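You operate a simulated robot arm through the tools that you are given. There is no shell and no other tool.

You run a simulated robot arm. Do the job below in one go: nothing can be reset, and whatever is moved stays where it is left.

JOB
Pack the blue big tray on the vise table. At the end: the cream rag is in the blue big tray; the blue cap from the floor of the table drawer is in the blue big tray; whatever was shut is shut again. Leave all else as you found it, and nothing knocked over (what rides in a drawer may roll over).

It is judged by the outcome, as a careful person would: the job done as asked, and still so three seconds after it is handed in. It fails if anything else is knocked over, pushed out of place, dropped, spilled or broken. Lids that push on must go on centred and level and be pressed home; caps that screw on are set level and turned clockwise until they are tight.

ROBOT AND FRAMES
A 6-joint arm with a three-finger gripper, fixed in place. Base frame: the origin is at the foot of the arm, x ahead of it, y to its left, z up. Units: m, degrees, N and s.
Its first joint turns from -166.0 to 166.0 degrees. Payload 4.89 kg.
The TCP is the grasp point between the finger pads, 0.03 m short of the fingertips. In the tool frame z runs along the fingers and y along their closing line. The gripper opens to 0.164 m. The gripper's body begins 0.125 m behind the TCP.
Orientation is told as [roll, pitch, yaw] about the base's x, y, z axes, in that order, counted from this pose: with the fingers straight down and closing along the base's y, the tool's x points along the base's -x, its y along +y and its z along -z.

CONTROLS
- The arm moves only by the tool move_arm. Its argument "deltas" is a list of rows, each an object (a shift or turn left out is 0, a gripper value left out holds the last) with "dp": the shift along the tool's x, y, z in m, a list of three; "delta_rot": the turn, a rotation vector about the tool's x, y, z in degrees, a list of three. In form: [{"dp": [dx, dy, dz], "delta_rot": [rx, ry, rz]}, ...]. A call has 1 to 20 rows; each row shifts and turns the commanded pose from where the row before left it, along the tool's axes as they then stand. "gripper" is the opening, from 0 (shut) to 1 (fully open), set as the call begins (left out, the last holds). A row lasts 0.2 s, in which the tool goes at most 0.05 m and 8.6 degrees; a call with a longer step from one row to the next is refused whole, and so is a gripper value outside its range. A pose out of reach is approached as far as the arm can. The call stops where the force on the tool passes 40 N (or 10 N more than at its start, if that is more) or the arm is blocked; 0.2 s more then pass. Each finger travels about 0.108 m/s and halts on what it meets, pressing with about 38 N; the grip force reading is that of the motor and also rises with nothing between the fingers. The clock runs only during rows and for 0.2 s after the last one: add rows that do not move to give the fingers time. It gives the time, the measured TCP pose, the force on the tool (base axes), the opening and the grip force at its end, in the units of the frame above (readings bear some noise), with the torque about the TCP (base axes, N m) and any sound that the robot's microphone picked up.
- Cameras (640 x 400 px; columns grow to the right, rows downward): "scene" is fixed at [0.3967, -0.6472, 1.3082]; the picture's right is [0.85, -0.53, 0.00], its down [-0.22, -0.35, -0.91] and it looks along [0.48, 0.77, -0.42] (base axes); focal length 312 px, centre (320, 200). "wrist" rides on the gripper at [0.076, -0.002, -0.152] in the tool frame; the picture's right is [0.02, 1.00, 0.00], its down [-0.88, 0.02, -0.47] and it looks along [-0.47, 0.01, 0.88] (tool axes); focal length 247 px, centre (320, 200). There is no depth. A picture from a camera that has moved, and an enlarged one, comes with that camera's place and axes in the base frame and with its lens.
- get_image(camera): a new picture of that camera. The clock stands still meanwhile.
- lift_body(by): slides the trunk up (or, below 0, down) by that many m; the arm rides with it, the base frame stays. It gives what a move gives, with no picture.
- close_up(camera, box): a new picture of the part [left, top, right, bottom] of that camera's present view, enlarged. The clock stands still meanwhile.
- job_done(): hands the job in; it is judged then, once.

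Places have to be worked out from the pictures, the camera data and where the tool is seen. Open the gripper and draw the arm clear of the work before you hand the job in, unless the task says otherwise.

The tools are called after "Call:" as name(argument=value, ...) on one line, values as JSON. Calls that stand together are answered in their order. move_arm: Moves the arm, as the interface text tells. Its arguments: {"type":"object","properties":{"deltas":{"type":"array"},"gripper":{"type":"number"}},"required":["deltas"]} The other tools are called the same way: lift_body (by) slides the trunk up or down; get_image (camera) takes a picture; close_up (camera, box) takes an enlarged picture of a part of a camera's view; job_done () hands the job in.

At the start:

```text
time_s: 0.0
ee_pos: [0.6335, 0.1857, 1.0351]
orientation: [0.1, 0.1, 0.1]
force: [0.3, 0.7, 0.4]
moment: [-0.01, -0.03, 0.02]
width: 0.1639
grip_force: 0.0
trunk travel left (down, up): [-0.075, 0.315]
```

scene: 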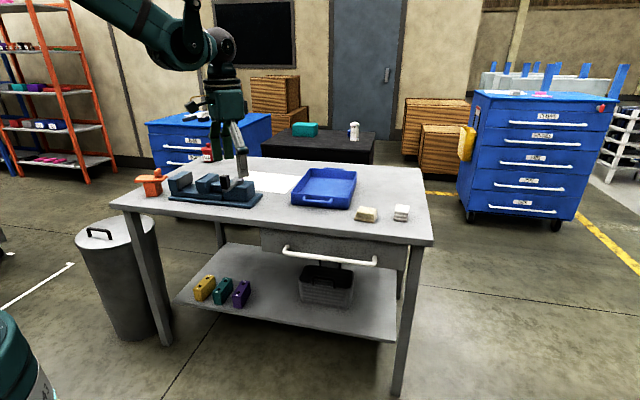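
wrist: 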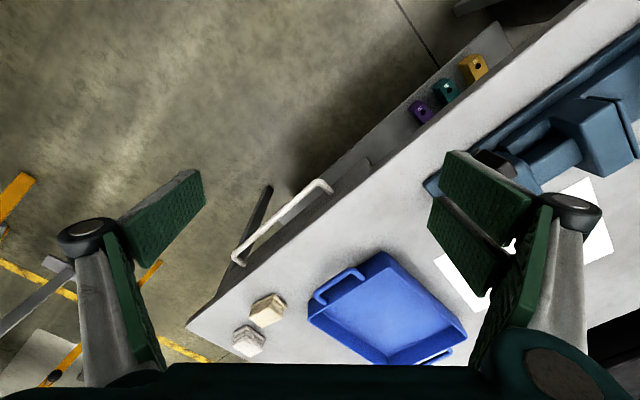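

I start by looking closer at the table and its drawer from the fixed camera.

Call:
close_up(camera="scene", box=[260, 150, 440, 262])

Call:
close_up(camera="scene", box=[100, 140, 280, 252])

Call:
close_up(camera="wrist", box=[180, 150, 500, 370])

```text
3.56 times, centred on (350, 206) of scene
camera zoom: at [0.3967, -0.6472, 1.3082], right [0.85, -0.53, 0.0], down [-0.22, -0.35, -0.91], along [0.48, 0.77, -0.42], focal length 1109 px, centre (213, 179)
```

zoom: 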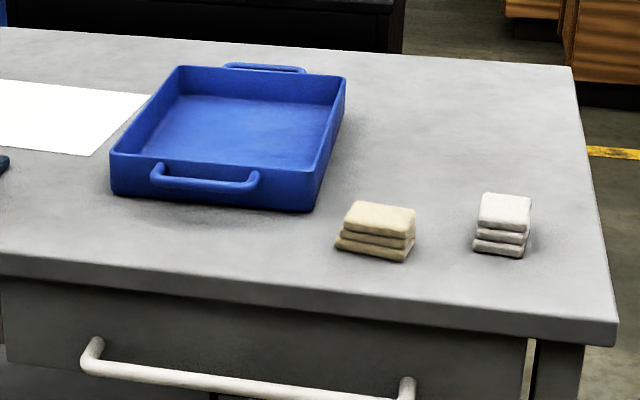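

```text
3.56 times, centred on (190, 196) of scene
camera zoom: at [0.3967, -0.6472, 1.3082], right [0.85, -0.53, 0.0], down [-0.22, -0.35, -0.91], along [0.48, 0.77, -0.42], focal length 1109 px, centre (782, 214)
```

zoom: 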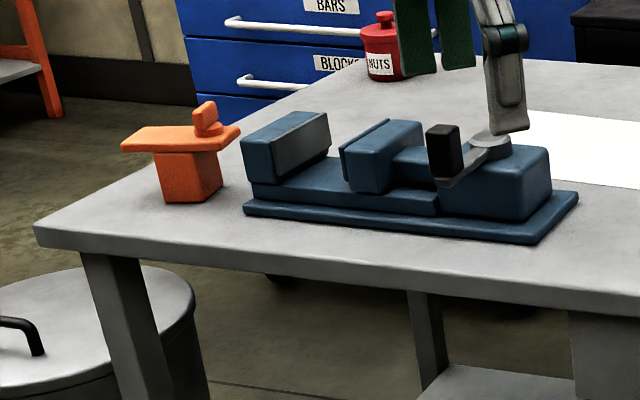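

```text
1.82 times, centred on (340, 260) of wrist
camera zoom: at [0.5566, 0.1849, 1.1877], right [-0.02, 1.0, 0.0], down [0.88, 0.02, 0.47], along [0.47, 0.01, -0.88], focal length 449 px, centre (284, 91)
```

zoom: 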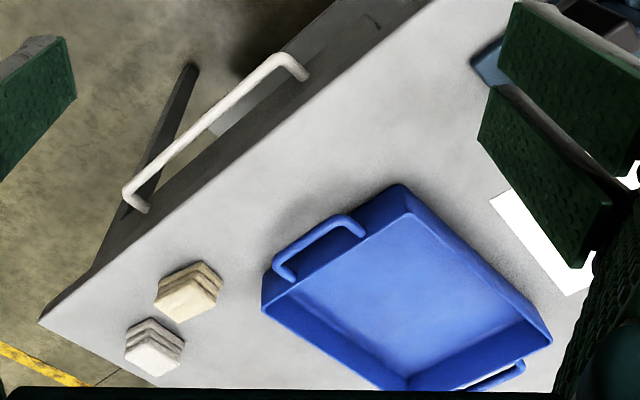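

The table top is at about z 0.79, with its front edge running at 45° (x+y≈0.99). The drawer handle bar spans about (0.774, 0.19) to (0.991, -0.027) at z≈0.70. I move to the space in front of the drawer and turn the tool to line up with it for a closer look.

Call:
move_arm(deltas=[{"dp": [-0.006, -0.04, 0.01]}, {"dp": [-0.006, -0.04, 0.01]}, {"dp": [-0.006, -0.04, 0.01]}, {"dp": [-0.006, -0.04, 0.01]}, {"dp": [-0.006, -0.04, 0.01]}, {"dp": [-0.006, -0.04, 0.01]}, {"dp": [-0.006, -0.04, 0.01]}, {"delta_rot": [0, 0, 7.5]}, {"delta_rot": [0, 0, 7.5]}, {"delta_rot": [0, 0, 7.5]}, {"delta_rot": [0, 0, 7.5]}, {"delta_rot": [0, 0, 7.5]}, {"delta_rot": [0, 0, 7.5]}])

Call:
get_image(camera="wrist")

Call:
get_image(camera="scene")

```text
time_s: 2.8
ee_pos: [0.6761, -0.0933, 0.9647]
orientation: [0.0, 0.0, -45.1]
force: [0.6, 0.2, 0.0]
moment: [0.02, 0.03, 0.02]
width: 0.1642
grip_force: 0.1
trunk travel left (down, up): [-0.075, 0.315]
```

```text
taken
camera wrist: at [0.6198, -0.0397, 1.1177], right [0.69, 0.72, 0.0], down [0.64, -0.61, 0.47], along [0.34, -0.33, -0.88], focal length 247 px, centre (320, 200)
```

wrist: 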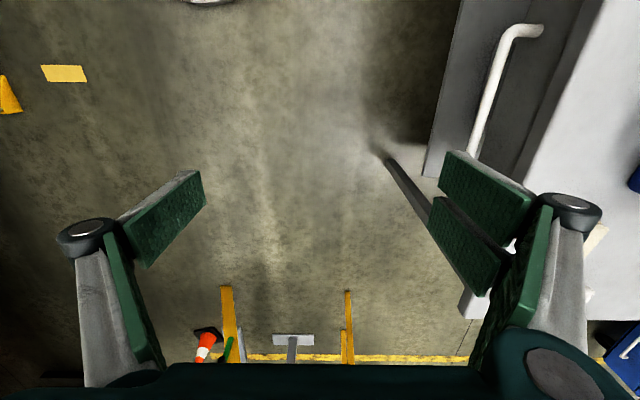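

```text
taken
```

scene: 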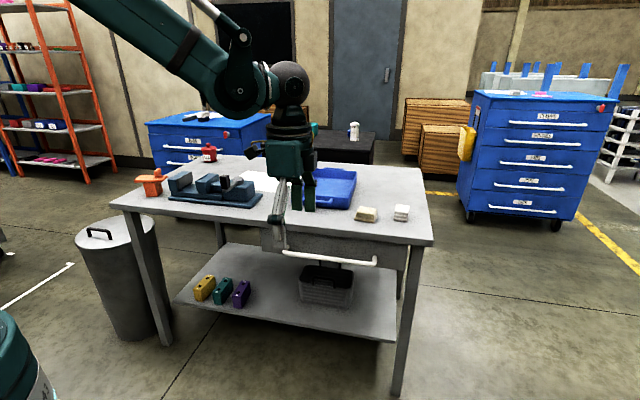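

The bar stands off about 4 cm from the drawer front, which is recessed under the table edge. I tilt the fingers 45° down and forward, narrow the gripper, and take another look before going closer.

Call:
move_arm(deltas=[{"delta_rot": [-7.5, 0, 0]}, {"delta_rot": [-7.5, 0, 0]}, {"delta_rot": [-7.5, 0, 0]}, {"delta_rot": [-7.5, 0, 0]}, {"delta_rot": [-7.5, 0, 0]}, {"delta_rot": [-7.5, 0, 0]}, {"dp": [-0.01, 0, 0.04]}, {"dp": [-0.01, 0, 0.04]}], gripper=0.4)

Call:
get_image(camera="wrist")

Call:
get_image(camera="scene")

```text
time_s: 4.6
ee_pos: [0.7285, -0.0651, 0.9086]
orientation: [45.1, -0.1, -45.0]
force: [-2.8, -0.5, 1.1]
moment: [-0.2, -0.16, -0.22]
width: 0.0655
grip_force: 0.0
trunk travel left (down, up): [-0.075, 0.315]
```

```text
taken
camera wrist: at [0.5966, -0.0887, 1.0154], right [0.48, 0.51, 0.71], down [0.4, -0.85, 0.35], along [0.78, 0.11, -0.61], focal length 247 px, centre (320, 200)
```

wrist: 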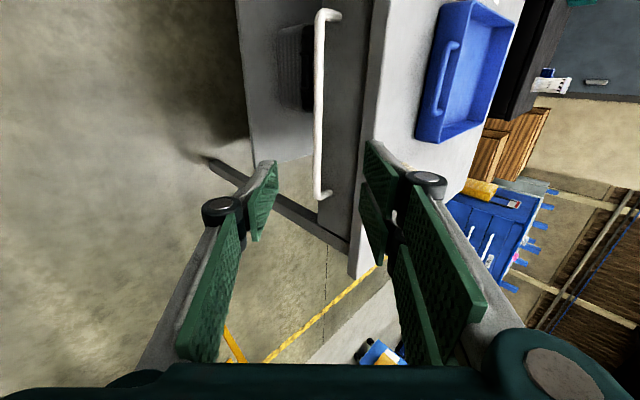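

```text
taken
```

scene: 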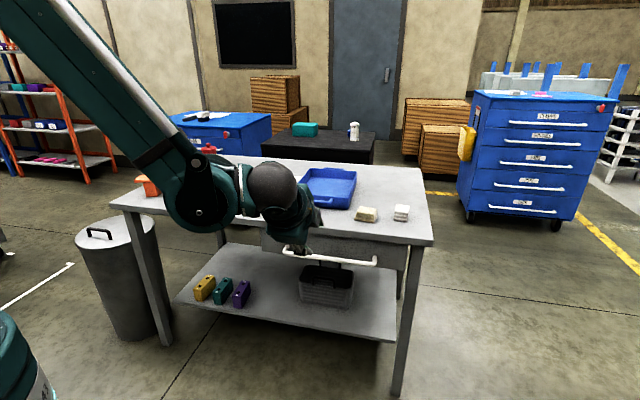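

The bar is in line with the finger plane (column about 320). I narrow the opening to about 4 cm, advance most of the way and check the alignment.

Call:
move_arm(deltas=[{"dp": [-0.001, 0.001, 0.04]}, {"dp": [-0.001, 0.001, 0.04]}, {"dp": [-0.001, 0.0007, 0.04]}, {"dp": [0, 0, 0.04]}, {"dp": [0, 0, 0.04]}, {}], gripper=0.25)

Call:
get_image(camera="wrist")

Call:
close_up(camera="scene", box=[260, 170, 420, 270])

```text
time_s: 6.0
ee_pos: [0.8328, 0.0317, 0.7681]
orientation: [45.0, 0.0, -44.9]
force: [-0.5, -0.4, 0.1]
moment: [0.0, 0.0, -0.01]
width: 0.0409
grip_force: 0.1
trunk travel left (down, up): [-0.075, 0.315]
```

```text
taken
camera wrist: at [0.7015, 0.0091, 0.8759], right [0.48, 0.52, 0.71], down [0.4, -0.85, 0.35], along [0.78, 0.11, -0.62], focal length 247 px, centre (320, 200)
```

wrist: 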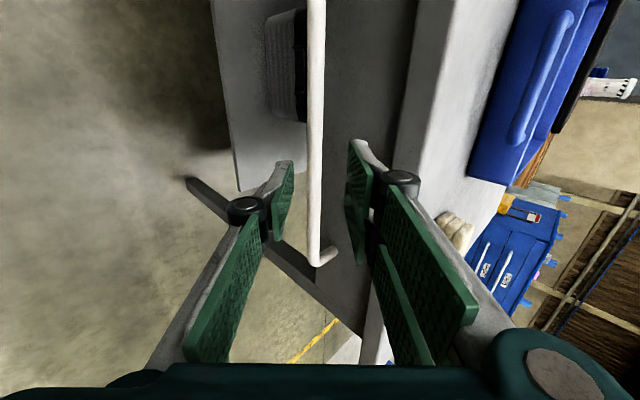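

```text
4.00 times, centred on (340, 220) of scene
camera zoom: at [0.3967, -0.6472, 1.3082], right [0.85, -0.53, 0.0], down [-0.22, -0.35, -0.91], along [0.48, 0.77, -0.42], focal length 1248 px, centre (240, 120)
```

zoom: 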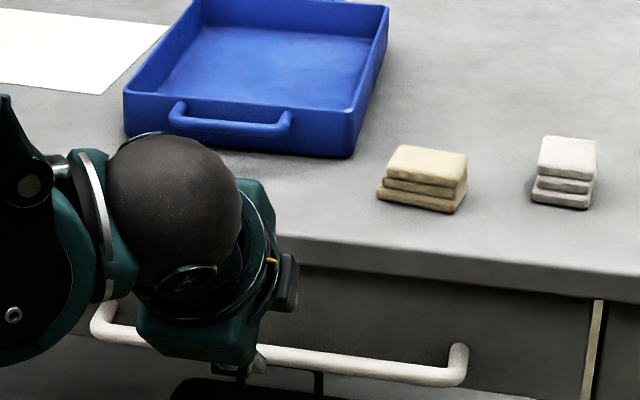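

The bar sits between the fingers, with the tips still about 7 cm short of it. I move in the last 8.7 cm and then close on the bar.

Call:
move_arm(deltas=[{"dp": [0, 0, 0.03]}, {"dp": [0, 0, 0.03]}, {"dp": [0, 0, 0.027]}, {}], gripper=0.25)

Call:
get_image(camera="wrist")

```text
time_s: 7.0
ee_pos: [0.8752, 0.0757, 0.7077]
orientation: [45.0, 0.1, -45.0]
force: [-0.9, -0.2, 0.6]
moment: [-0.01, 0.0, 0.01]
width: 0.0407
grip_force: 0.0
trunk travel left (down, up): [-0.075, 0.315]
```

```text
taken
camera wrist: at [0.7445, 0.053, 0.8148], right [0.48, 0.52, 0.71], down [0.4, -0.85, 0.35], along [0.78, 0.11, -0.62], focal length 247 px, centre (320, 200)
```

wrist: 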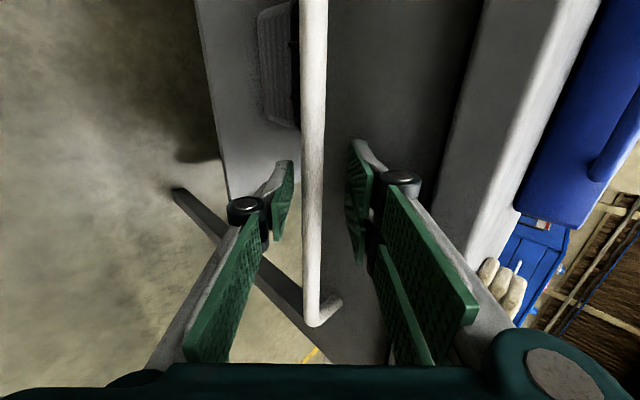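

No contact yet, and the bar is between the pads, slightly towards the lower finger. I shift 3 mm that way and close.

Call:
move_arm(deltas=[{"dp": [0, -0.003, 0.002]}, {}, {}], gripper=0.0)

```text
time_s: 7.5
ee_pos: [0.8737, 0.0731, 0.7041]
orientation: [44.8, 0.0, -44.9]
force: [-5.4, -4.3, -2.5]
moment: [0.02, 0.16, 0.01]
width: 0.0148
grip_force: 44.9
trunk travel left (down, up): [-0.075, 0.315]
stopped in row 2: the force on the tool passed its limit at 42 N (the readings are from after the stop); the commanded pose is now the measured one
```

The bar is gripped at 15 mm width. I pull straight out along (-0.707, -0.707, 0), gently at first.

Call:
move_arm(deltas=[{"dp": [0, -0.007, -0.007]}, {"dp": [0, -0.007, -0.007]}, {"dp": [0, -0.0105, -0.0105]}, {"dp": [0, -0.0105, -0.0105]}], gripper=0.0)

```text
time_s: 8.5
ee_pos: [0.8403, 0.0391, 0.7018]
orientation: [44.8, 0.0, -44.9]
force: [4.1, -2.1, -13.6]
moment: [-0.1, 0.07, -0.21]
width: 0.0149
grip_force: 45.1
trunk travel left (down, up): [-0.075, 0.315]
```

The drawer slides freely. I keep pulling.

Call:
move_arm(deltas=[{"dp": [0, -0.0125, -0.0141]}, {"dp": [0, -0.0125, -0.0141]}, {"dp": [0, -0.0141, -0.0141]}, {"dp": [0, -0.0141, -0.0141]}, {"dp": [0, -0.0141, -0.0141]}, {"dp": [0, -0.0141, -0.0141]}, {"dp": [0, -0.0141, -0.0141]}, {"dp": [0, -0.0141, -0.0141]}], gripper=0.0)

Call:
get_image(camera="scene")

Call:
get_image(camera="wrist")

```text
time_s: 9.3
ee_pos: [0.8054, 0.0045, 0.7023]
orientation: [44.6, 0.0, -45.0]
force: [-1.0, 3.1, -30.2]
moment: [-0.61, -0.19, -0.95]
width: 0.0153
grip_force: 45.5
trunk travel left (down, up): [-0.075, 0.315]
stopped in row 3: the force on the tool passed its limit at 50 N (the readings are from after the stop); the commanded pose is now the measured one
```

```text
taken
```

scene: 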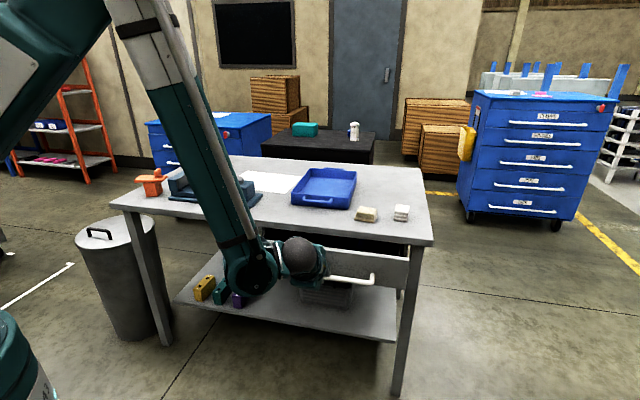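

```text
taken
camera wrist: at [0.6752, -0.0168, 0.8111], right [0.49, 0.52, 0.7], down [0.4, -0.85, 0.35], along [0.78, 0.11, -0.62], focal length 247 px, centre (320, 200)
```

wrist: 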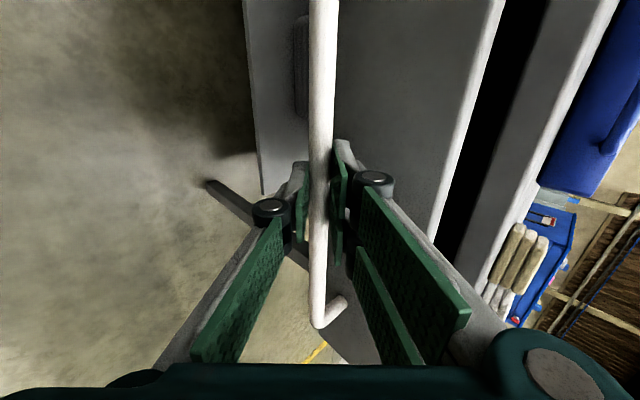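

The drawer is out about 10 cm. The stop came from a vertical load that I built up by lifting, so I relax 2 mm downward and go on with a purely horizontal pull.

Call:
move_arm(deltas=[{"dp": [0, -0.0016, 0.0016]}, {"dp": [0, -0.0085, -0.0085]}, {"dp": [0, -0.0106, -0.0106]}, {"dp": [0, -0.0106, -0.0106]}, {"dp": [0, -0.0106, -0.0106]}], gripper=0.0)

```text
time_s: 9.9
ee_pos: [0.8007, 0.0003, 0.7023]
orientation: [44.3, 0.3, -44.6]
force: [1.6, 0.9, -18.7]
moment: [-0.29, 0.11, -0.59]
width: 0.0151
grip_force: 44.8
out of reach, approached as far as the arm can: row 2, 3
trunk travel left (down, up): [-0.075, 0.315]
stopped in row 3: the force on the tool passed its limit at 47 N (the readings are from after the stop); the commanded pose is now the measured one
```

The tilted pose runs out of reach here. I release, back off along the fingers, and will regrip with the fingers straight down, since the bar is now clear of the table edge.

Call:
move_arm(deltas=[{}, {}, {"dp": [0, 0, -0.02]}, {"dp": [0, 0, -0.02]}, {"dp": [0, 0, -0.03]}, {"dp": [0, 0, -0.03]}], gripper=0.25)

Call:
get_image(camera="wrist")

```text
time_s: 11.3
ee_pos: [0.7512, -0.0502, 0.7775]
orientation: [44.3, 0.2, -44.5]
force: [1.5, -0.3, -1.5]
moment: [0.07, 0.08, 0.09]
width: 0.0408
grip_force: 0.0
trunk travel left (down, up): [-0.075, 0.315]
```

```text
taken
camera wrist: at [0.6206, -0.0727, 0.8848], right [0.49, 0.52, 0.7], down [0.41, -0.84, 0.35], along [0.77, 0.11, -0.63], focal length 247 px, centre (320, 200)
```

wrist: 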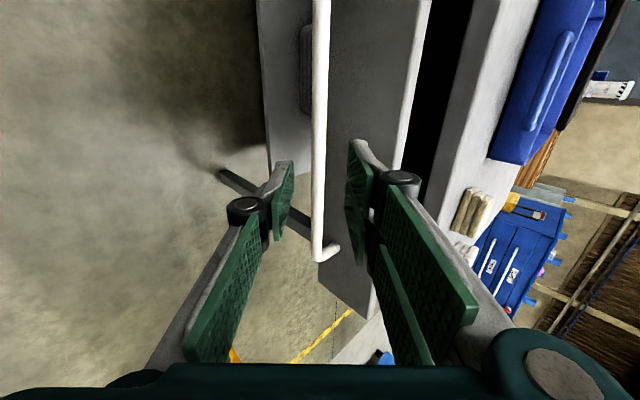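

The drawer stayed put and the bar is now at x+y≈0.811. I go up a little and turn the fingers straight down.

Call:
move_arm(deltas=[{"dp": [0, 0.028, -0.028]}, {"dp": [0, 0.028, -0.028]}, {"delta_rot": [7.4, 0, 0]}, {"delta_rot": [7.4, 0, 0]}, {"delta_rot": [7.4, 0, 0]}, {"delta_rot": [7.4, 0, 0]}, {"delta_rot": [7.4, 0, 0]}, {"delta_rot": [7.3, 0, 0.5]}, {}], gripper=0.25)

Call:
get_image(camera="wrist")

Call:
get_image(camera="scene")

```text
time_s: 13.3
ee_pos: [0.7506, -0.052, 0.8543]
orientation: [0.1, 0.2, -45.1]
force: [0.5, -0.2, -0.1]
moment: [0.09, -0.05, -0.02]
width: 0.0409
grip_force: 0.0
trunk travel left (down, up): [-0.075, 0.315]
```

```text
taken
camera wrist: at [0.6964, 0.0021, 1.0079], right [0.69, 0.72, 0.0], down [0.64, -0.61, 0.47], along [0.34, -0.32, -0.88], focal length 247 px, centre (320, 200)
```

wrist: 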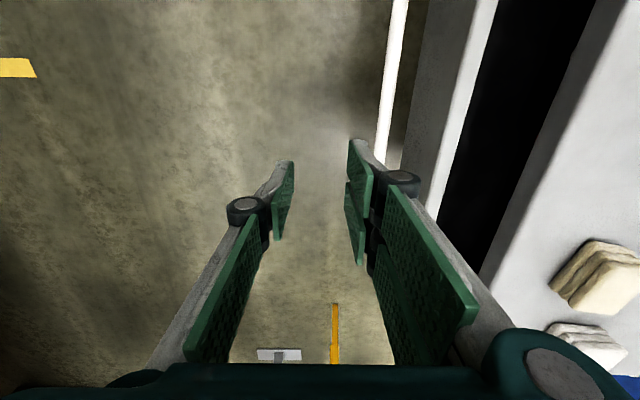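

```text
taken
```

scene: 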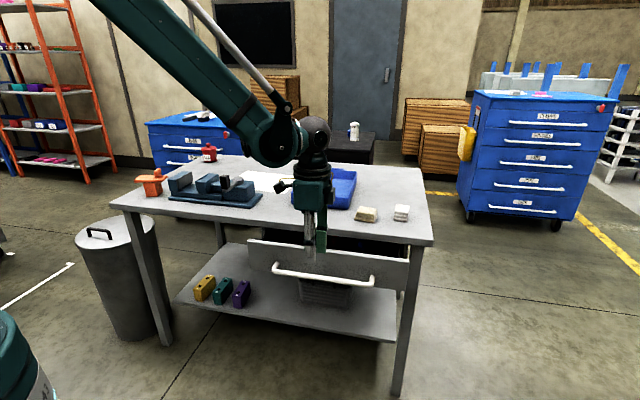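

The drawer is about 11 cm open. I move over the bar, centred across the fingers, and lower partway to check.

Call:
move_arm(deltas=[{"dp": [0, 0.039, 0]}, {"dp": [0, 0.038, 0]}, {"dp": [0, 0, 0.04]}, {"dp": [0, 0, 0.03]}, {}], gripper=0.25)

Call:
get_image(camera="wrist")

```text
time_s: 14.5
ee_pos: [0.8061, 0.0062, 0.783]
orientation: [0.2, 0.2, -45.1]
force: [-0.5, -0.6, -0.5]
moment: [-0.01, -0.02, 0.01]
width: 0.0411
grip_force: 0.1
trunk travel left (down, up): [-0.075, 0.315]
```

```text
taken
camera wrist: at [0.7503, 0.0597, 0.9365], right [0.69, 0.72, 0.0], down [0.64, -0.61, 0.47], along [0.34, -0.32, -0.88], focal length 247 px, centre (320, 200)
```

wrist: 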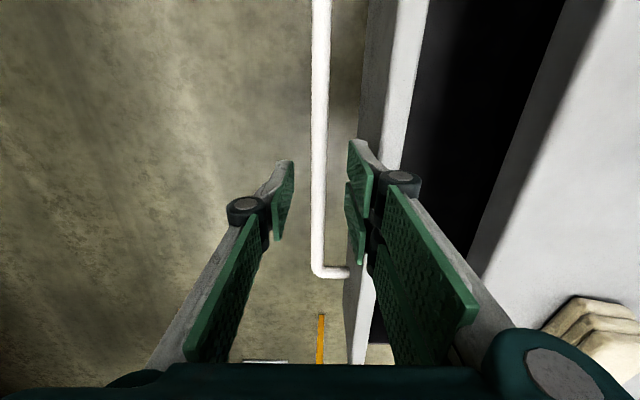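

The bar is centred between the fingers. The gap behind it is about 3.5 cm, so I narrow the opening to 3 cm, lower around the bar and then close.

Call:
move_arm(deltas=[{}, {"dp": [0, 0, 0.03]}, {"dp": [0, 0, 0.03]}, {"dp": [0, 0, 0.018]}, {}], gripper=0.19)

Call:
get_image(camera="wrist")

```text
time_s: 15.7
ee_pos: [0.8058, 0.0062, 0.7063]
orientation: [0.1, 0.3, -45.1]
force: [-0.7, 0.1, -0.2]
moment: [-0.01, -0.06, -0.05]
width: 0.0314
grip_force: 0.0
trunk travel left (down, up): [-0.075, 0.315]
```

```text
taken
camera wrist: at [0.7505, 0.0593, 0.859], right [0.69, 0.72, 0.0], down [0.64, -0.61, 0.47], along [0.34, -0.32, -0.88], focal length 247 px, centre (320, 200)
```

wrist: 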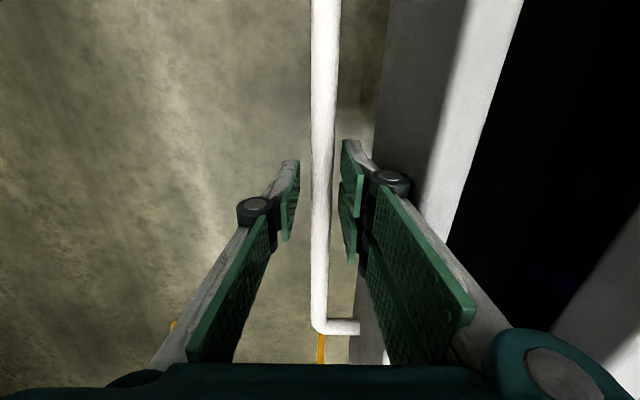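

The bar is between the fingers with no contact. I close to a loose hook (about 18 mm) and pull along -tool y.

Call:
move_arm(deltas=[{}, {"dp": [0, -0.01, 0]}, {"dp": [0, -0.015, 0]}, {"dp": [0, -0.015, 0]}, {"dp": [0, -0.015, 0]}, {"dp": [0, -0.015, 0]}, {"dp": [0, -0.015, 0]}, {"dp": [0, -0.015, 0]}], gripper=0.115)

Call:
get_image(camera="wrist")

Call:
get_image(camera="scene")

```text
time_s: 17.5
ee_pos: [0.7341, -0.0667, 0.707]
orientation: [0.1, 0.3, -45.1]
force: [0.1, 0.3, 0.0]
moment: [-0.08, 0.04, 0.01]
width: 0.019
grip_force: 0.0
trunk travel left (down, up): [-0.075, 0.315]
```

```text
taken
camera wrist: at [0.679, -0.0135, 0.8604], right [0.69, 0.72, 0.0], down [0.64, -0.61, 0.47], along [0.34, -0.32, -0.88], focal length 247 px, centre (320, 200)
```

wrist: 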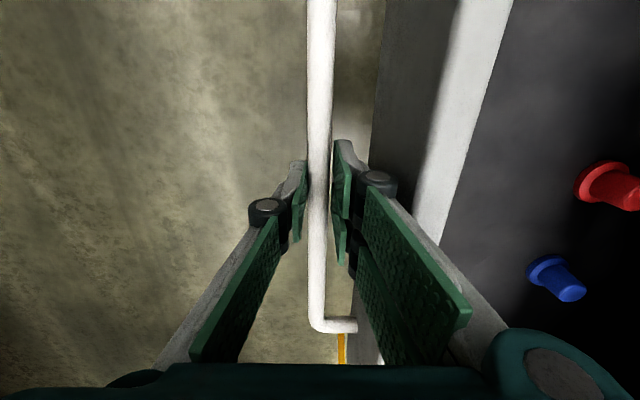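

```text
taken
```

scene: 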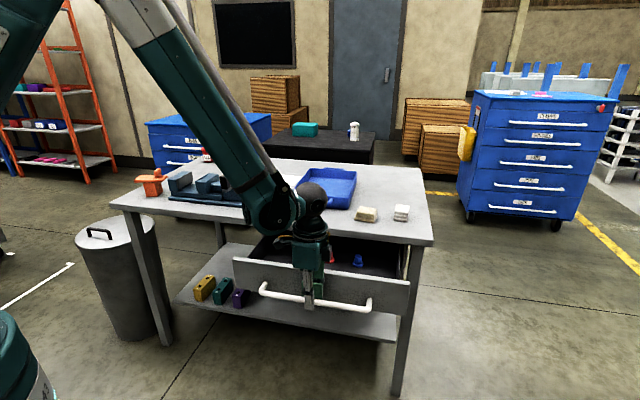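

The drawer holds a red cap and the blue cap, at about (0.963, 0.026), still close to the table edge. I pull another 10 cm so the gripper has room above it.

Call:
move_arm(deltas=[{"dp": [0, -0.015, 0]}, {"dp": [0, -0.015, 0]}, {"dp": [0, -0.015, 0]}, {"dp": [0, -0.015, 0]}, {"dp": [0, -0.015, 0]}, {"dp": [0, -0.015, 0]}, {"dp": [0, -0.01, 0]}, {}], gripper=0.115)

Call:
get_image(camera="wrist")

Call:
get_image(camera="scene")

```text
time_s: 19.3
ee_pos: [0.6632, -0.1374, 0.7065]
orientation: [0.0, 0.3, -45.1]
force: [-0.6, 0.0, -0.5]
moment: [-0.01, 0.01, 0.02]
width: 0.0189
grip_force: 0.0
trunk travel left (down, up): [-0.075, 0.315]
```

```text
taken
camera wrist: at [0.6086, -0.0836, 0.8595], right [0.69, 0.72, 0.0], down [0.64, -0.61, 0.47], along [0.34, -0.32, -0.88], focal length 247 px, centre (320, 200)
```

wrist: 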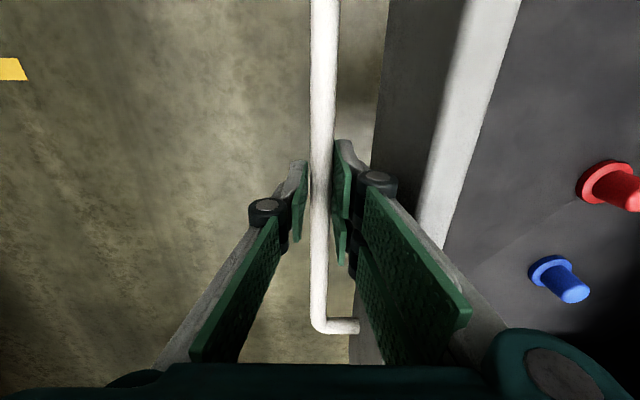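

```text
taken
```

scene: 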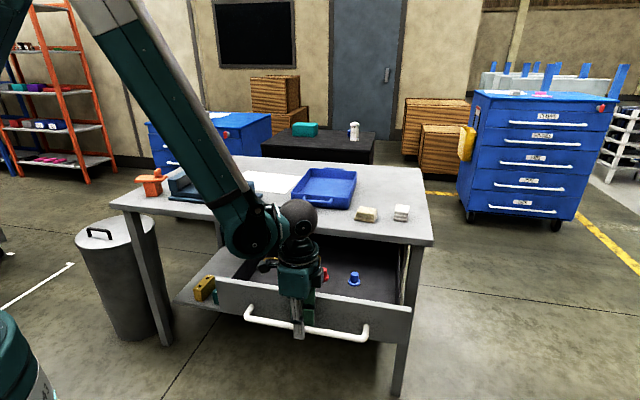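

The cap is now at about (0.90, -0.04, 0.68), well clear of the table edge. I open, rise off the bar, and turn the tool so the fingers close along the table edge.

Call:
move_arm(deltas=[{}, {"dp": [0, 0, -0.03]}, {"dp": [0, 0, -0.04]}, {"dp": [0, 0, -0.04]}, {"dp": [0, 0, -0.05]}, {"dp": [0, 0, -0.04]}, {"delta_rot": [0, 0, -7.5]}, {"delta_rot": [0, 0, -7.5]}, {"delta_rot": [0, 0, -7.5]}, {"delta_rot": [0, 0, -7.5]}, {"delta_rot": [0, 0, -7.5]}, {"delta_rot": [0, 0, -7.5]}, {"delta_rot": [0, 0, -7.5]}, {"delta_rot": [0, 0, -7.5]}, {"delta_rot": [0, 0, -7.5]}, {"delta_rot": [0, 0, -7.5]}, {"delta_rot": [0, 0, -7.5]}, {"delta_rot": [0, 0, -7.5]}], gripper=0.22)

Call:
get_image(camera="wrist")

Call:
get_image(camera="scene")

```text
time_s: 23.1
ee_pos: [0.6651, -0.1374, 0.9071]
orientation: [0.3, -0.1, 45.0]
force: [-0.4, 0.8, 0.5]
moment: [-0.01, 0.0, -0.03]
width: 0.036
grip_force: 0.1
trunk travel left (down, up): [-0.075, 0.315]
```

```text
taken
camera wrist: at [0.6115, -0.193, 1.0594], right [-0.72, 0.69, 0.0], down [0.61, 0.63, 0.47], along [0.33, 0.35, -0.88], focal length 247 px, centre (320, 200)
```

wrist: 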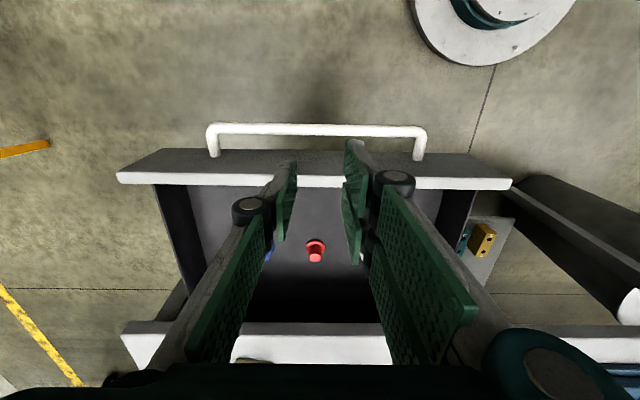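

```text
taken
```

scene: 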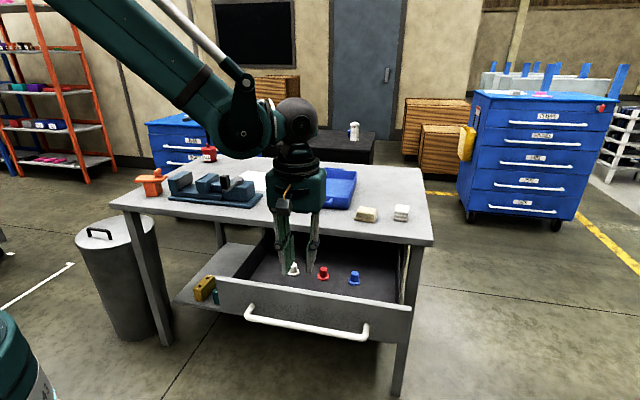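

There are white, red and blue caps in a row, and the blue one is nearest the right end. I move above it with the fingers opened to about 8 cm.

Call:
move_arm(deltas=[{"dp": [-0.0293, -0.0122, 0.005]}, {"dp": [-0.0293, -0.0122, 0.005]}, {"dp": [-0.0293, -0.0122, 0.005]}, {"dp": [-0.0293, -0.0122, 0.005]}, {"dp": [-0.0293, -0.0122, 0.005]}, {"dp": [-0.0293, -0.0122, 0.005]}, {"dp": [-0.0293, -0.0122, 0.005]}, {"dp": [-0.0293, -0.0122, 0.005]}, {}], gripper=0.45)

Call:
get_image(camera="wrist")

Call:
close_up(camera="scene", box=[260, 200, 420, 300])

```text
time_s: 25.1
ee_pos: [0.9028, -0.0399, 0.8665]
orientation: [0.3, -0.1, 44.9]
force: [-0.1, 0.0, 0.9]
moment: [0.01, -0.01, -0.01]
width: 0.0738
grip_force: 0.1
trunk travel left (down, up): [-0.075, 0.315]
```

```text
taken
camera wrist: at [0.8492, -0.0959, 1.0186], right [-0.72, 0.69, 0.0], down [0.61, 0.63, 0.47], along [0.33, 0.35, -0.88], focal length 247 px, centre (320, 200)
```

wrist: 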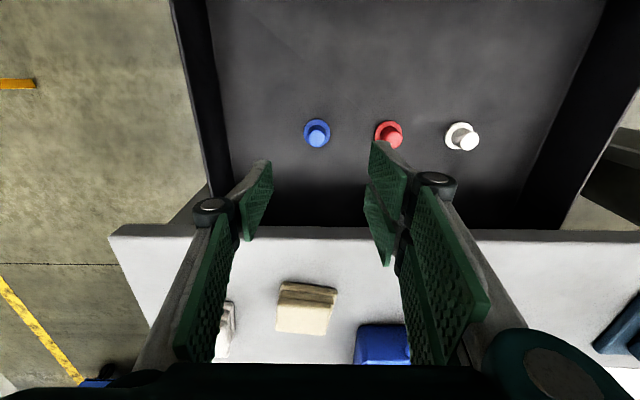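

```text
4.00 times, centred on (340, 250) of scene
camera zoom: at [0.3967, -0.6472, 1.3082], right [0.85, -0.53, 0.0], down [-0.22, -0.35, -0.91], along [0.48, 0.77, -0.42], focal length 1248 px, centre (240, 0)
```

zoom: 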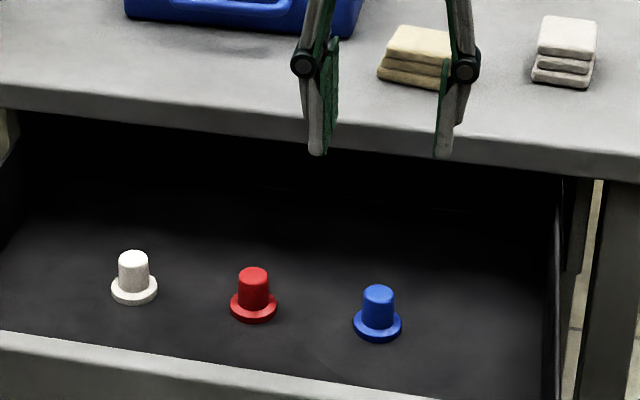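

The blue cap stands upright, flange down, at about (0.911, -0.036), with the floor near z 0.66 and its top near 0.695. I align over it and lower partway, then check.

Call:
move_arm(deltas=[{"dp": [-0.008, -0.004, 0.02]}, {"dp": [0, 0, 0.04]}, {"dp": [0, 0, 0.03]}, {"dp": [0, 0, 0.02]}, {}], gripper=0.4)

Call:
get_image(camera="wrist")

Call:
close_up(camera="scene", box=[260, 200, 420, 300])

```text
time_s: 26.3
ee_pos: [0.908, -0.0363, 0.7586]
orientation: [0.2, -0.2, 44.9]
force: [-0.6, -0.3, 0.6]
moment: [-0.01, 0.01, -0.02]
width: 0.0653
grip_force: 0.1
trunk travel left (down, up): [-0.075, 0.315]
```

```text
taken
camera wrist: at [0.8554, -0.0923, 0.9108], right [-0.72, 0.69, 0.0], down [0.61, 0.63, 0.47], along [0.33, 0.34, -0.88], focal length 247 px, centre (320, 200)
```

wrist: 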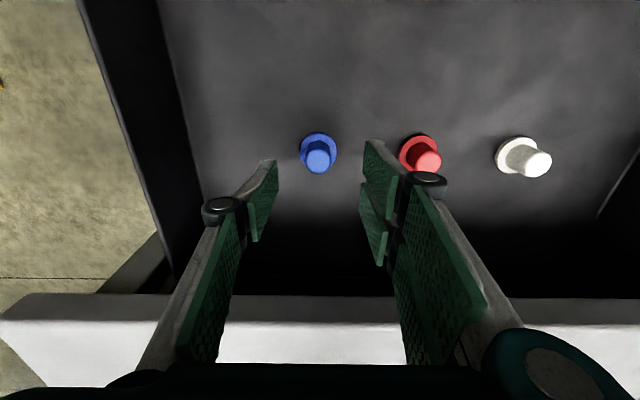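

```text
4.00 times, centred on (340, 250) of scene
camera zoom: at [0.3967, -0.6472, 1.3082], right [0.85, -0.53, 0.0], down [-0.22, -0.35, -0.91], along [0.48, 0.77, -0.42], focal length 1248 px, centre (240, 0)
```

zoom: 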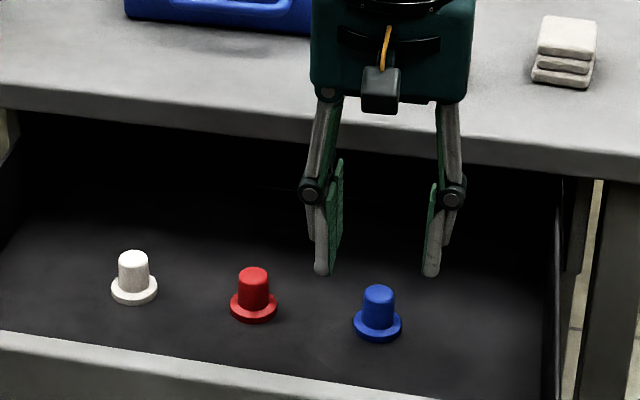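

The cap is centred between the fingers (column about 319, within 2–3 mm ahead). I lower to z≈0.702, so the tips end just above the flange, and close on the dome.

Call:
move_arm(deltas=[{"dp": [0.002, 0, 0.02]}, {"dp": [0, 0, 0.02]}, {"dp": [0, 0, 0.016]}, {}], gripper=0.4)

Call:
get_image(camera="wrist")

Call:
close_up(camera="scene", box=[300, 220, 400, 300])

```text
time_s: 27.3
ee_pos: [0.9061, -0.0387, 0.7015]
orientation: [0.3, -0.1, 44.9]
force: [0.5, 0.5, -0.2]
moment: [0.02, -0.02, 0.0]
width: 0.0656
grip_force: 0.0
trunk travel left (down, up): [-0.075, 0.315]
```

```text
taken
camera wrist: at [0.8533, -0.094, 0.8542], right [-0.72, 0.69, 0.0], down [0.61, 0.63, 0.47], along [0.33, 0.34, -0.88], focal length 247 px, centre (320, 200)
```

wrist: 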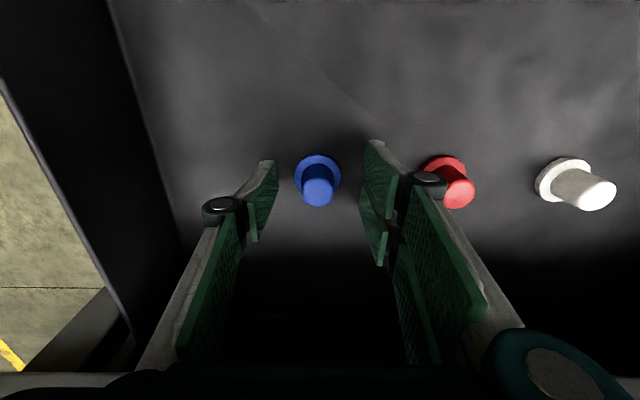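

```text
5.00 times, centred on (350, 260) of scene
camera zoom: at [0.3967, -0.6472, 1.3082], right [0.85, -0.53, 0.0], down [-0.22, -0.35, -0.91], along [0.48, 0.77, -0.42], focal length 1559 px, centre (170, -100)
```

zoom: 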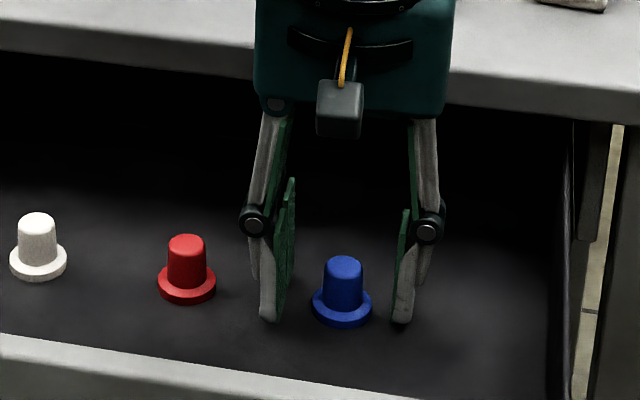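

The tips straddle the cap around flange height. I raise 2 mm to be sure of gripping the dome, and close.

Call:
move_arm(deltas=[{"dp": [0, 0, -0.002]}, {}, {}], gripper=0.0)

Call:
close_up(camera="scene", box=[300, 220, 400, 300])

```text
time_s: 28.1
ee_pos: [0.9057, -0.0394, 0.7037]
orientation: [0.2, -0.2, 44.9]
force: [0.4, -0.3, 0.3]
moment: [-0.04, -0.04, -0.06]
width: 0.0229
grip_force: 38.0
trunk travel left (down, up): [-0.075, 0.315]
```

```text
5.00 times, centred on (350, 260) of scene
camera zoom: at [0.3967, -0.6472, 1.3082], right [0.85, -0.53, 0.0], down [-0.22, -0.35, -0.91], along [0.48, 0.77, -0.42], focal length 1559 px, centre (170, -100)
```

zoom: 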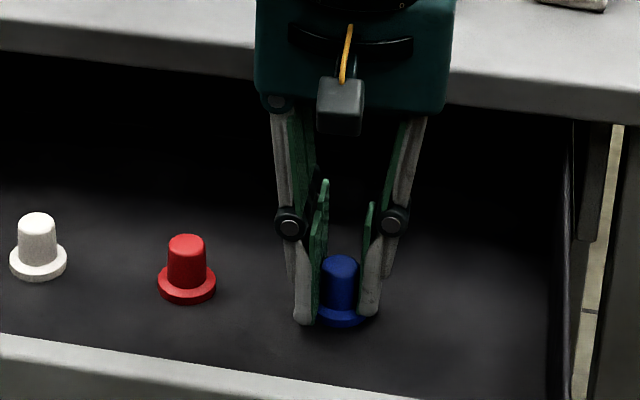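

The dome is gripped at 23 mm. I lift straight up to about z 0.95.

Call:
move_arm(deltas=[{"dp": [0, 0, -0.02]}, {"dp": [0, 0, -0.03]}, {"dp": [0, 0, -0.04]}, {"dp": [0, 0, -0.04]}, {"dp": [0, 0, -0.04]}, {"dp": [0, 0, -0.04]}, {"dp": [0, 0, -0.04]}, {}], gripper=0.0)

Call:
get_image(camera="wrist")

Call:
get_image(camera="scene")

```text
time_s: 29.9
ee_pos: [0.9061, -0.0408, 0.9528]
orientation: [0.3, -0.1, 44.8]
force: [-0.1, 0.1, 0.6]
moment: [0.0, -0.01, 0.01]
width: 0.0233
grip_force: 37.7
trunk travel left (down, up): [-0.075, 0.315]
```

```text
taken
camera wrist: at [0.8534, -0.0957, 1.1061], right [-0.72, 0.69, 0.0], down [0.61, 0.63, 0.47], along [0.33, 0.34, -0.88], focal length 247 px, centre (320, 200)
```

wrist: 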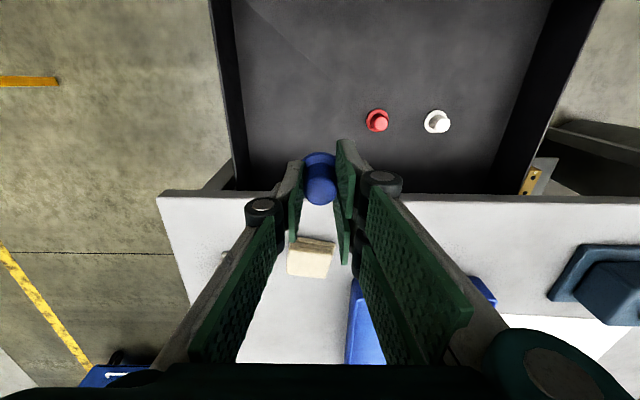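

```text
taken
```

scene: 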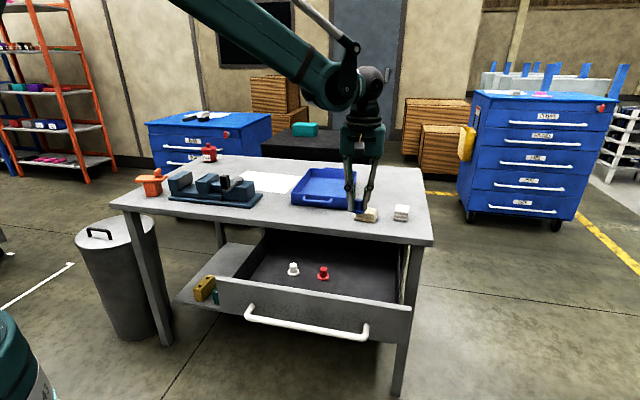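

The cap is held. From the first pictures the tray corners work out to about (0.88, 0.34), (1.02, 0.15), (1.24, 0.39) and (1.08, 0.54), with the rim near z 0.84. I move at height towards its near-left interior at (0.962, 0.333).

Call:
move_arm(deltas=[{"dp": [-0.0338, 0.025, 0]}, {"dp": [-0.0338, 0.025, 0]}, {"dp": [-0.0338, 0.025, 0]}, {"dp": [-0.0338, 0.025, 0]}, {"dp": [-0.0338, 0.025, 0]}, {"dp": [-0.0338, 0.025, 0]}, {"dp": [-0.0338, 0.025, 0]}, {"dp": [-0.0338, 0.025, 0]}, {"dp": [-0.0338, 0.025, 0]}, {}], gripper=0.0)

Call:
get_image(camera="wrist")

Call:
get_image(camera="scene")

```text
time_s: 32.1
ee_pos: [0.9625, 0.3356, 0.9547]
orientation: [0.3, -0.2, 44.9]
force: [-0.9, -0.1, -0.3]
moment: [0.03, 0.04, -0.05]
width: 0.023
grip_force: 37.8
trunk travel left (down, up): [-0.075, 0.315]
```

```text
taken
camera wrist: at [0.9093, 0.2805, 1.1076], right [-0.72, 0.69, 0.0], down [0.61, 0.63, 0.47], along [0.33, 0.35, -0.88], focal length 247 px, centre (320, 200)
```

wrist: 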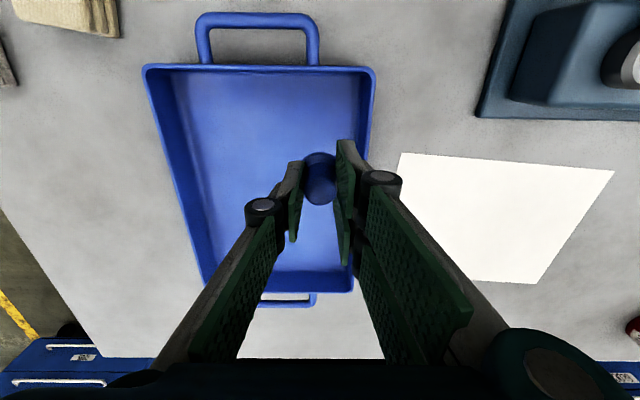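

```text
taken
```

scene: 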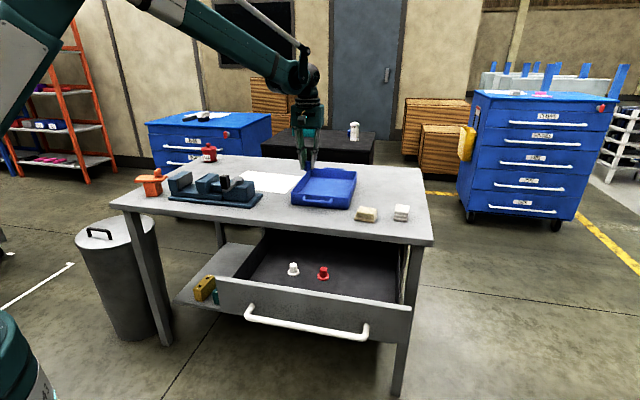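

The cap would land about 4.5 cm from the tray's right wall. I shift slightly inward and toward the front, lower most of the way, and check.

Call:
move_arm(deltas=[{"dp": [0.018, -0.012, 0.01]}, {"dp": [0, 0, 0.025]}, {"dp": [0, 0, 0.025]}, {"dp": [0, 0, 0.025]}, {}], gripper=0.0)

Call:
get_image(camera="wrist")

Call:
close_up(camera="scene", box=[260, 130, 420, 230])

```text
time_s: 33.3
ee_pos: [0.9591, 0.3138, 0.8695]
orientation: [0.3, -0.1, 44.9]
force: [-0.2, -0.1, -1.1]
moment: [-0.01, 0.02, -0.01]
width: 0.0229
grip_force: 37.8
trunk travel left (down, up): [-0.075, 0.315]
```

```text
taken
camera wrist: at [0.9069, 0.2584, 1.0219], right [-0.72, 0.69, 0.0], down [0.61, 0.63, 0.47], along [0.33, 0.34, -0.88], focal length 247 px, centre (320, 200)
```

wrist: 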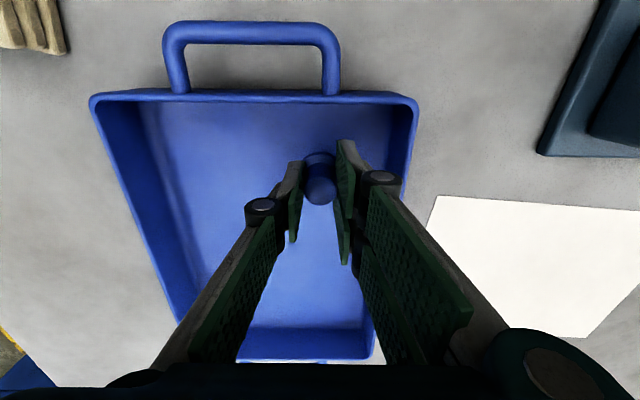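

```text
4.00 times, centred on (340, 180) of scene
camera zoom: at [0.3967, -0.6472, 1.3082], right [0.85, -0.53, 0.0], down [-0.22, -0.35, -0.91], along [0.48, 0.77, -0.42], focal length 1248 px, centre (240, 280)
```

zoom: 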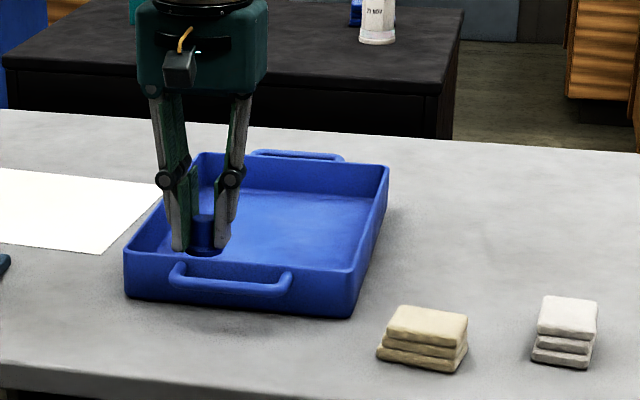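

The cap hangs over the tray interior, clear of the walls. I lower in small steps until it touches the tray floor.

Call:
move_arm(deltas=[{"dp": [0, 0, 0.006]}, {"dp": [0, 0, 0.006]}, {"dp": [0, 0, 0.006]}, {"dp": [0, 0, 0.004]}, {}], gripper=0.0)

```text
time_s: 34.5
ee_pos: [0.9591, 0.3138, 0.8482]
orientation: [0.2, -0.1, 44.9]
force: [0.0, -0.1, 0.0]
moment: [-0.01, -0.03, 0.0]
width: 0.023
grip_force: 38.4
trunk travel left (down, up): [-0.075, 0.315]
```

No contact yet at 0.848. I continue with 2 mm steps.

Call:
move_arm(deltas=[{"dp": [0, 0, 0.002]}, {"dp": [0, 0, 0.002]}, {"dp": [0, 0, 0.002]}], gripper=0.0)

Call:
close_up(camera="scene", box=[280, 160, 360, 210])

```text
time_s: 35.3
ee_pos: [0.959, 0.3129, 0.8429]
orientation: [0.3, -0.3, 44.9]
force: [4.8, 3.0, 21.5]
moment: [0.11, -0.21, 0.04]
width: 0.023
grip_force: 37.6
trunk travel left (down, up): [-0.075, 0.315]
```

```text
8.00 times, centred on (320, 185) of scene
camera zoom: at [0.3967, -0.6472, 1.3082], right [0.85, -0.53, 0.0], down [-0.22, -0.35, -0.91], along [0.48, 0.77, -0.42], focal length 2495 px, centre (320, 320)
```

zoom: 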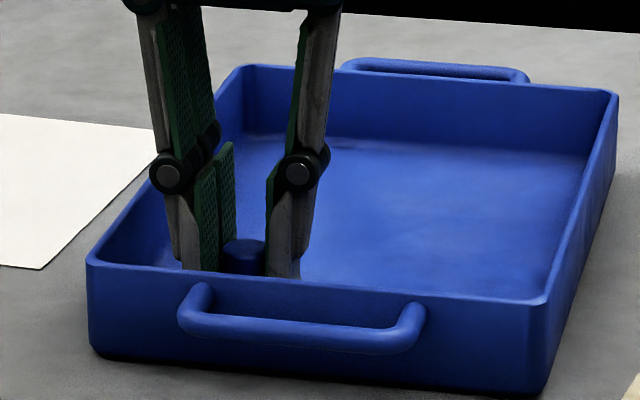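

The cap is on the tray floor (21 N up). I ease up 1 mm and open the fingers to about 5 cm, then rise.

Call:
move_arm(deltas=[{"dp": [0, 0, -0.0015]}, {}], gripper=0.0)

Call:
move_arm(deltas=[{}, {}, {"dp": [0, 0, -0.01]}, {"dp": [0, 0, -0.03]}, {"dp": [0, 0, -0.04]}, {"dp": [0, 0, -0.04]}], gripper=0.28)

Call:
get_image(camera="wrist")

Call:
get_image(camera="scene")

```text
time_s: 35.9
ee_pos: [0.9572, 0.312, 0.8438]
orientation: [0.2, -0.2, 44.9]
force: [1.5, -0.8, 10.3]
moment: [-0.08, -0.09, 0.01]
width: 0.0229
grip_force: 37.6
trunk travel left (down, up): [-0.075, 0.315]
```

```text
time_s: 37.3
ee_pos: [0.9603, 0.3124, 0.963]
orientation: [0.3, -0.1, 44.9]
force: [0.5, -0.3, -2.3]
moment: [-0.09, 0.19, 0.01]
width: 0.0462
grip_force: 0.0
trunk travel left (down, up): [-0.075, 0.315]
```

```text
taken
camera wrist: at [0.9082, 0.2573, 1.1153], right [-0.72, 0.69, 0.01], down [0.61, 0.63, 0.47], along [0.33, 0.34, -0.88], focal length 247 px, centre (320, 200)
```

wrist: 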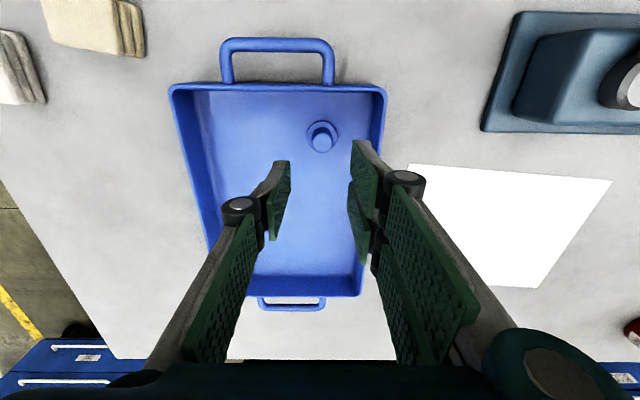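

```text
taken
```

scene: 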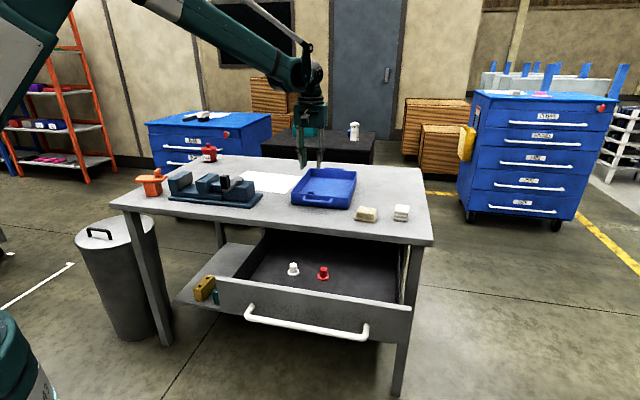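

The blue cap stands upright in the tray and everything else is undisturbed. I move above the cream rag, estimated at (1.037, 0.078), to look at its angle.

Call:
move_arm(deltas=[{"dp": [0.0174, -0.0315, 0]}, {"dp": [0.0174, -0.0315, 0]}, {"dp": [0.0174, -0.0315, 0]}, {"dp": [0.0174, -0.0315, 0]}, {"dp": [0.0174, -0.0315, 0]}, {"dp": [0.0174, -0.0315, 0]}, {"dp": [0.0174, -0.0315, 0]}, {}], gripper=0.58)

Call:
get_image(camera="wrist")

Call:
close_up(camera="scene", box=[320, 170, 420, 232])

```text
time_s: 39.1
ee_pos: [1.0292, 0.0705, 0.961]
orientation: [0.2, -0.2, 44.9]
force: [-0.5, -0.5, 0.3]
moment: [-0.03, -0.03, 0.03]
width: 0.0954
grip_force: 0.1
trunk travel left (down, up): [-0.075, 0.315]
```

```text
taken
camera wrist: at [0.9763, 0.0153, 1.1126], right [-0.72, 0.69, 0.0], down [0.61, 0.63, 0.47], along [0.33, 0.34, -0.88], focal length 247 px, centre (320, 200)
```

wrist: 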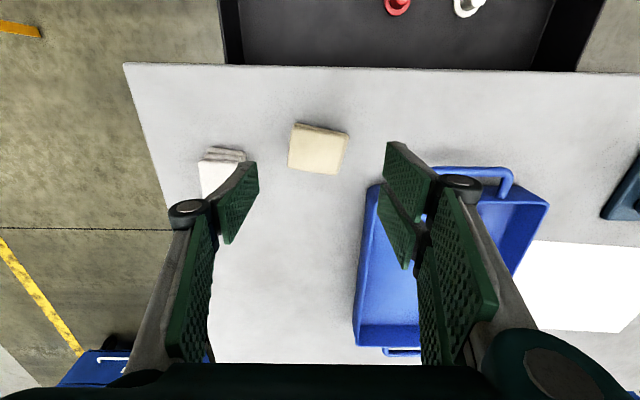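

```text
6.40 times, centred on (370, 201) of scene
camera zoom: at [0.3967, -0.6472, 1.3082], right [0.85, -0.53, 0.0], down [-0.22, -0.35, -0.91], along [0.48, 0.77, -0.42], focal length 1996 px, centre (0, 194)
```

zoom: 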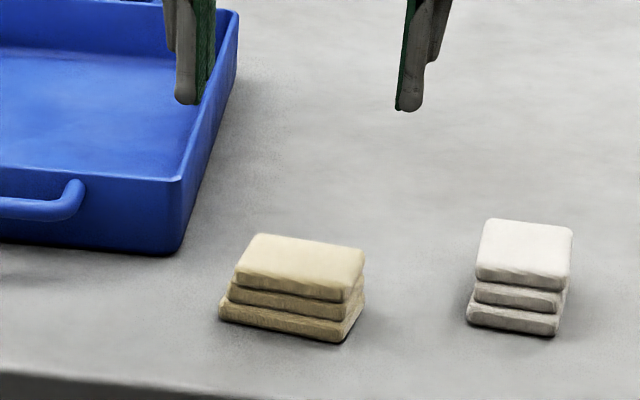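

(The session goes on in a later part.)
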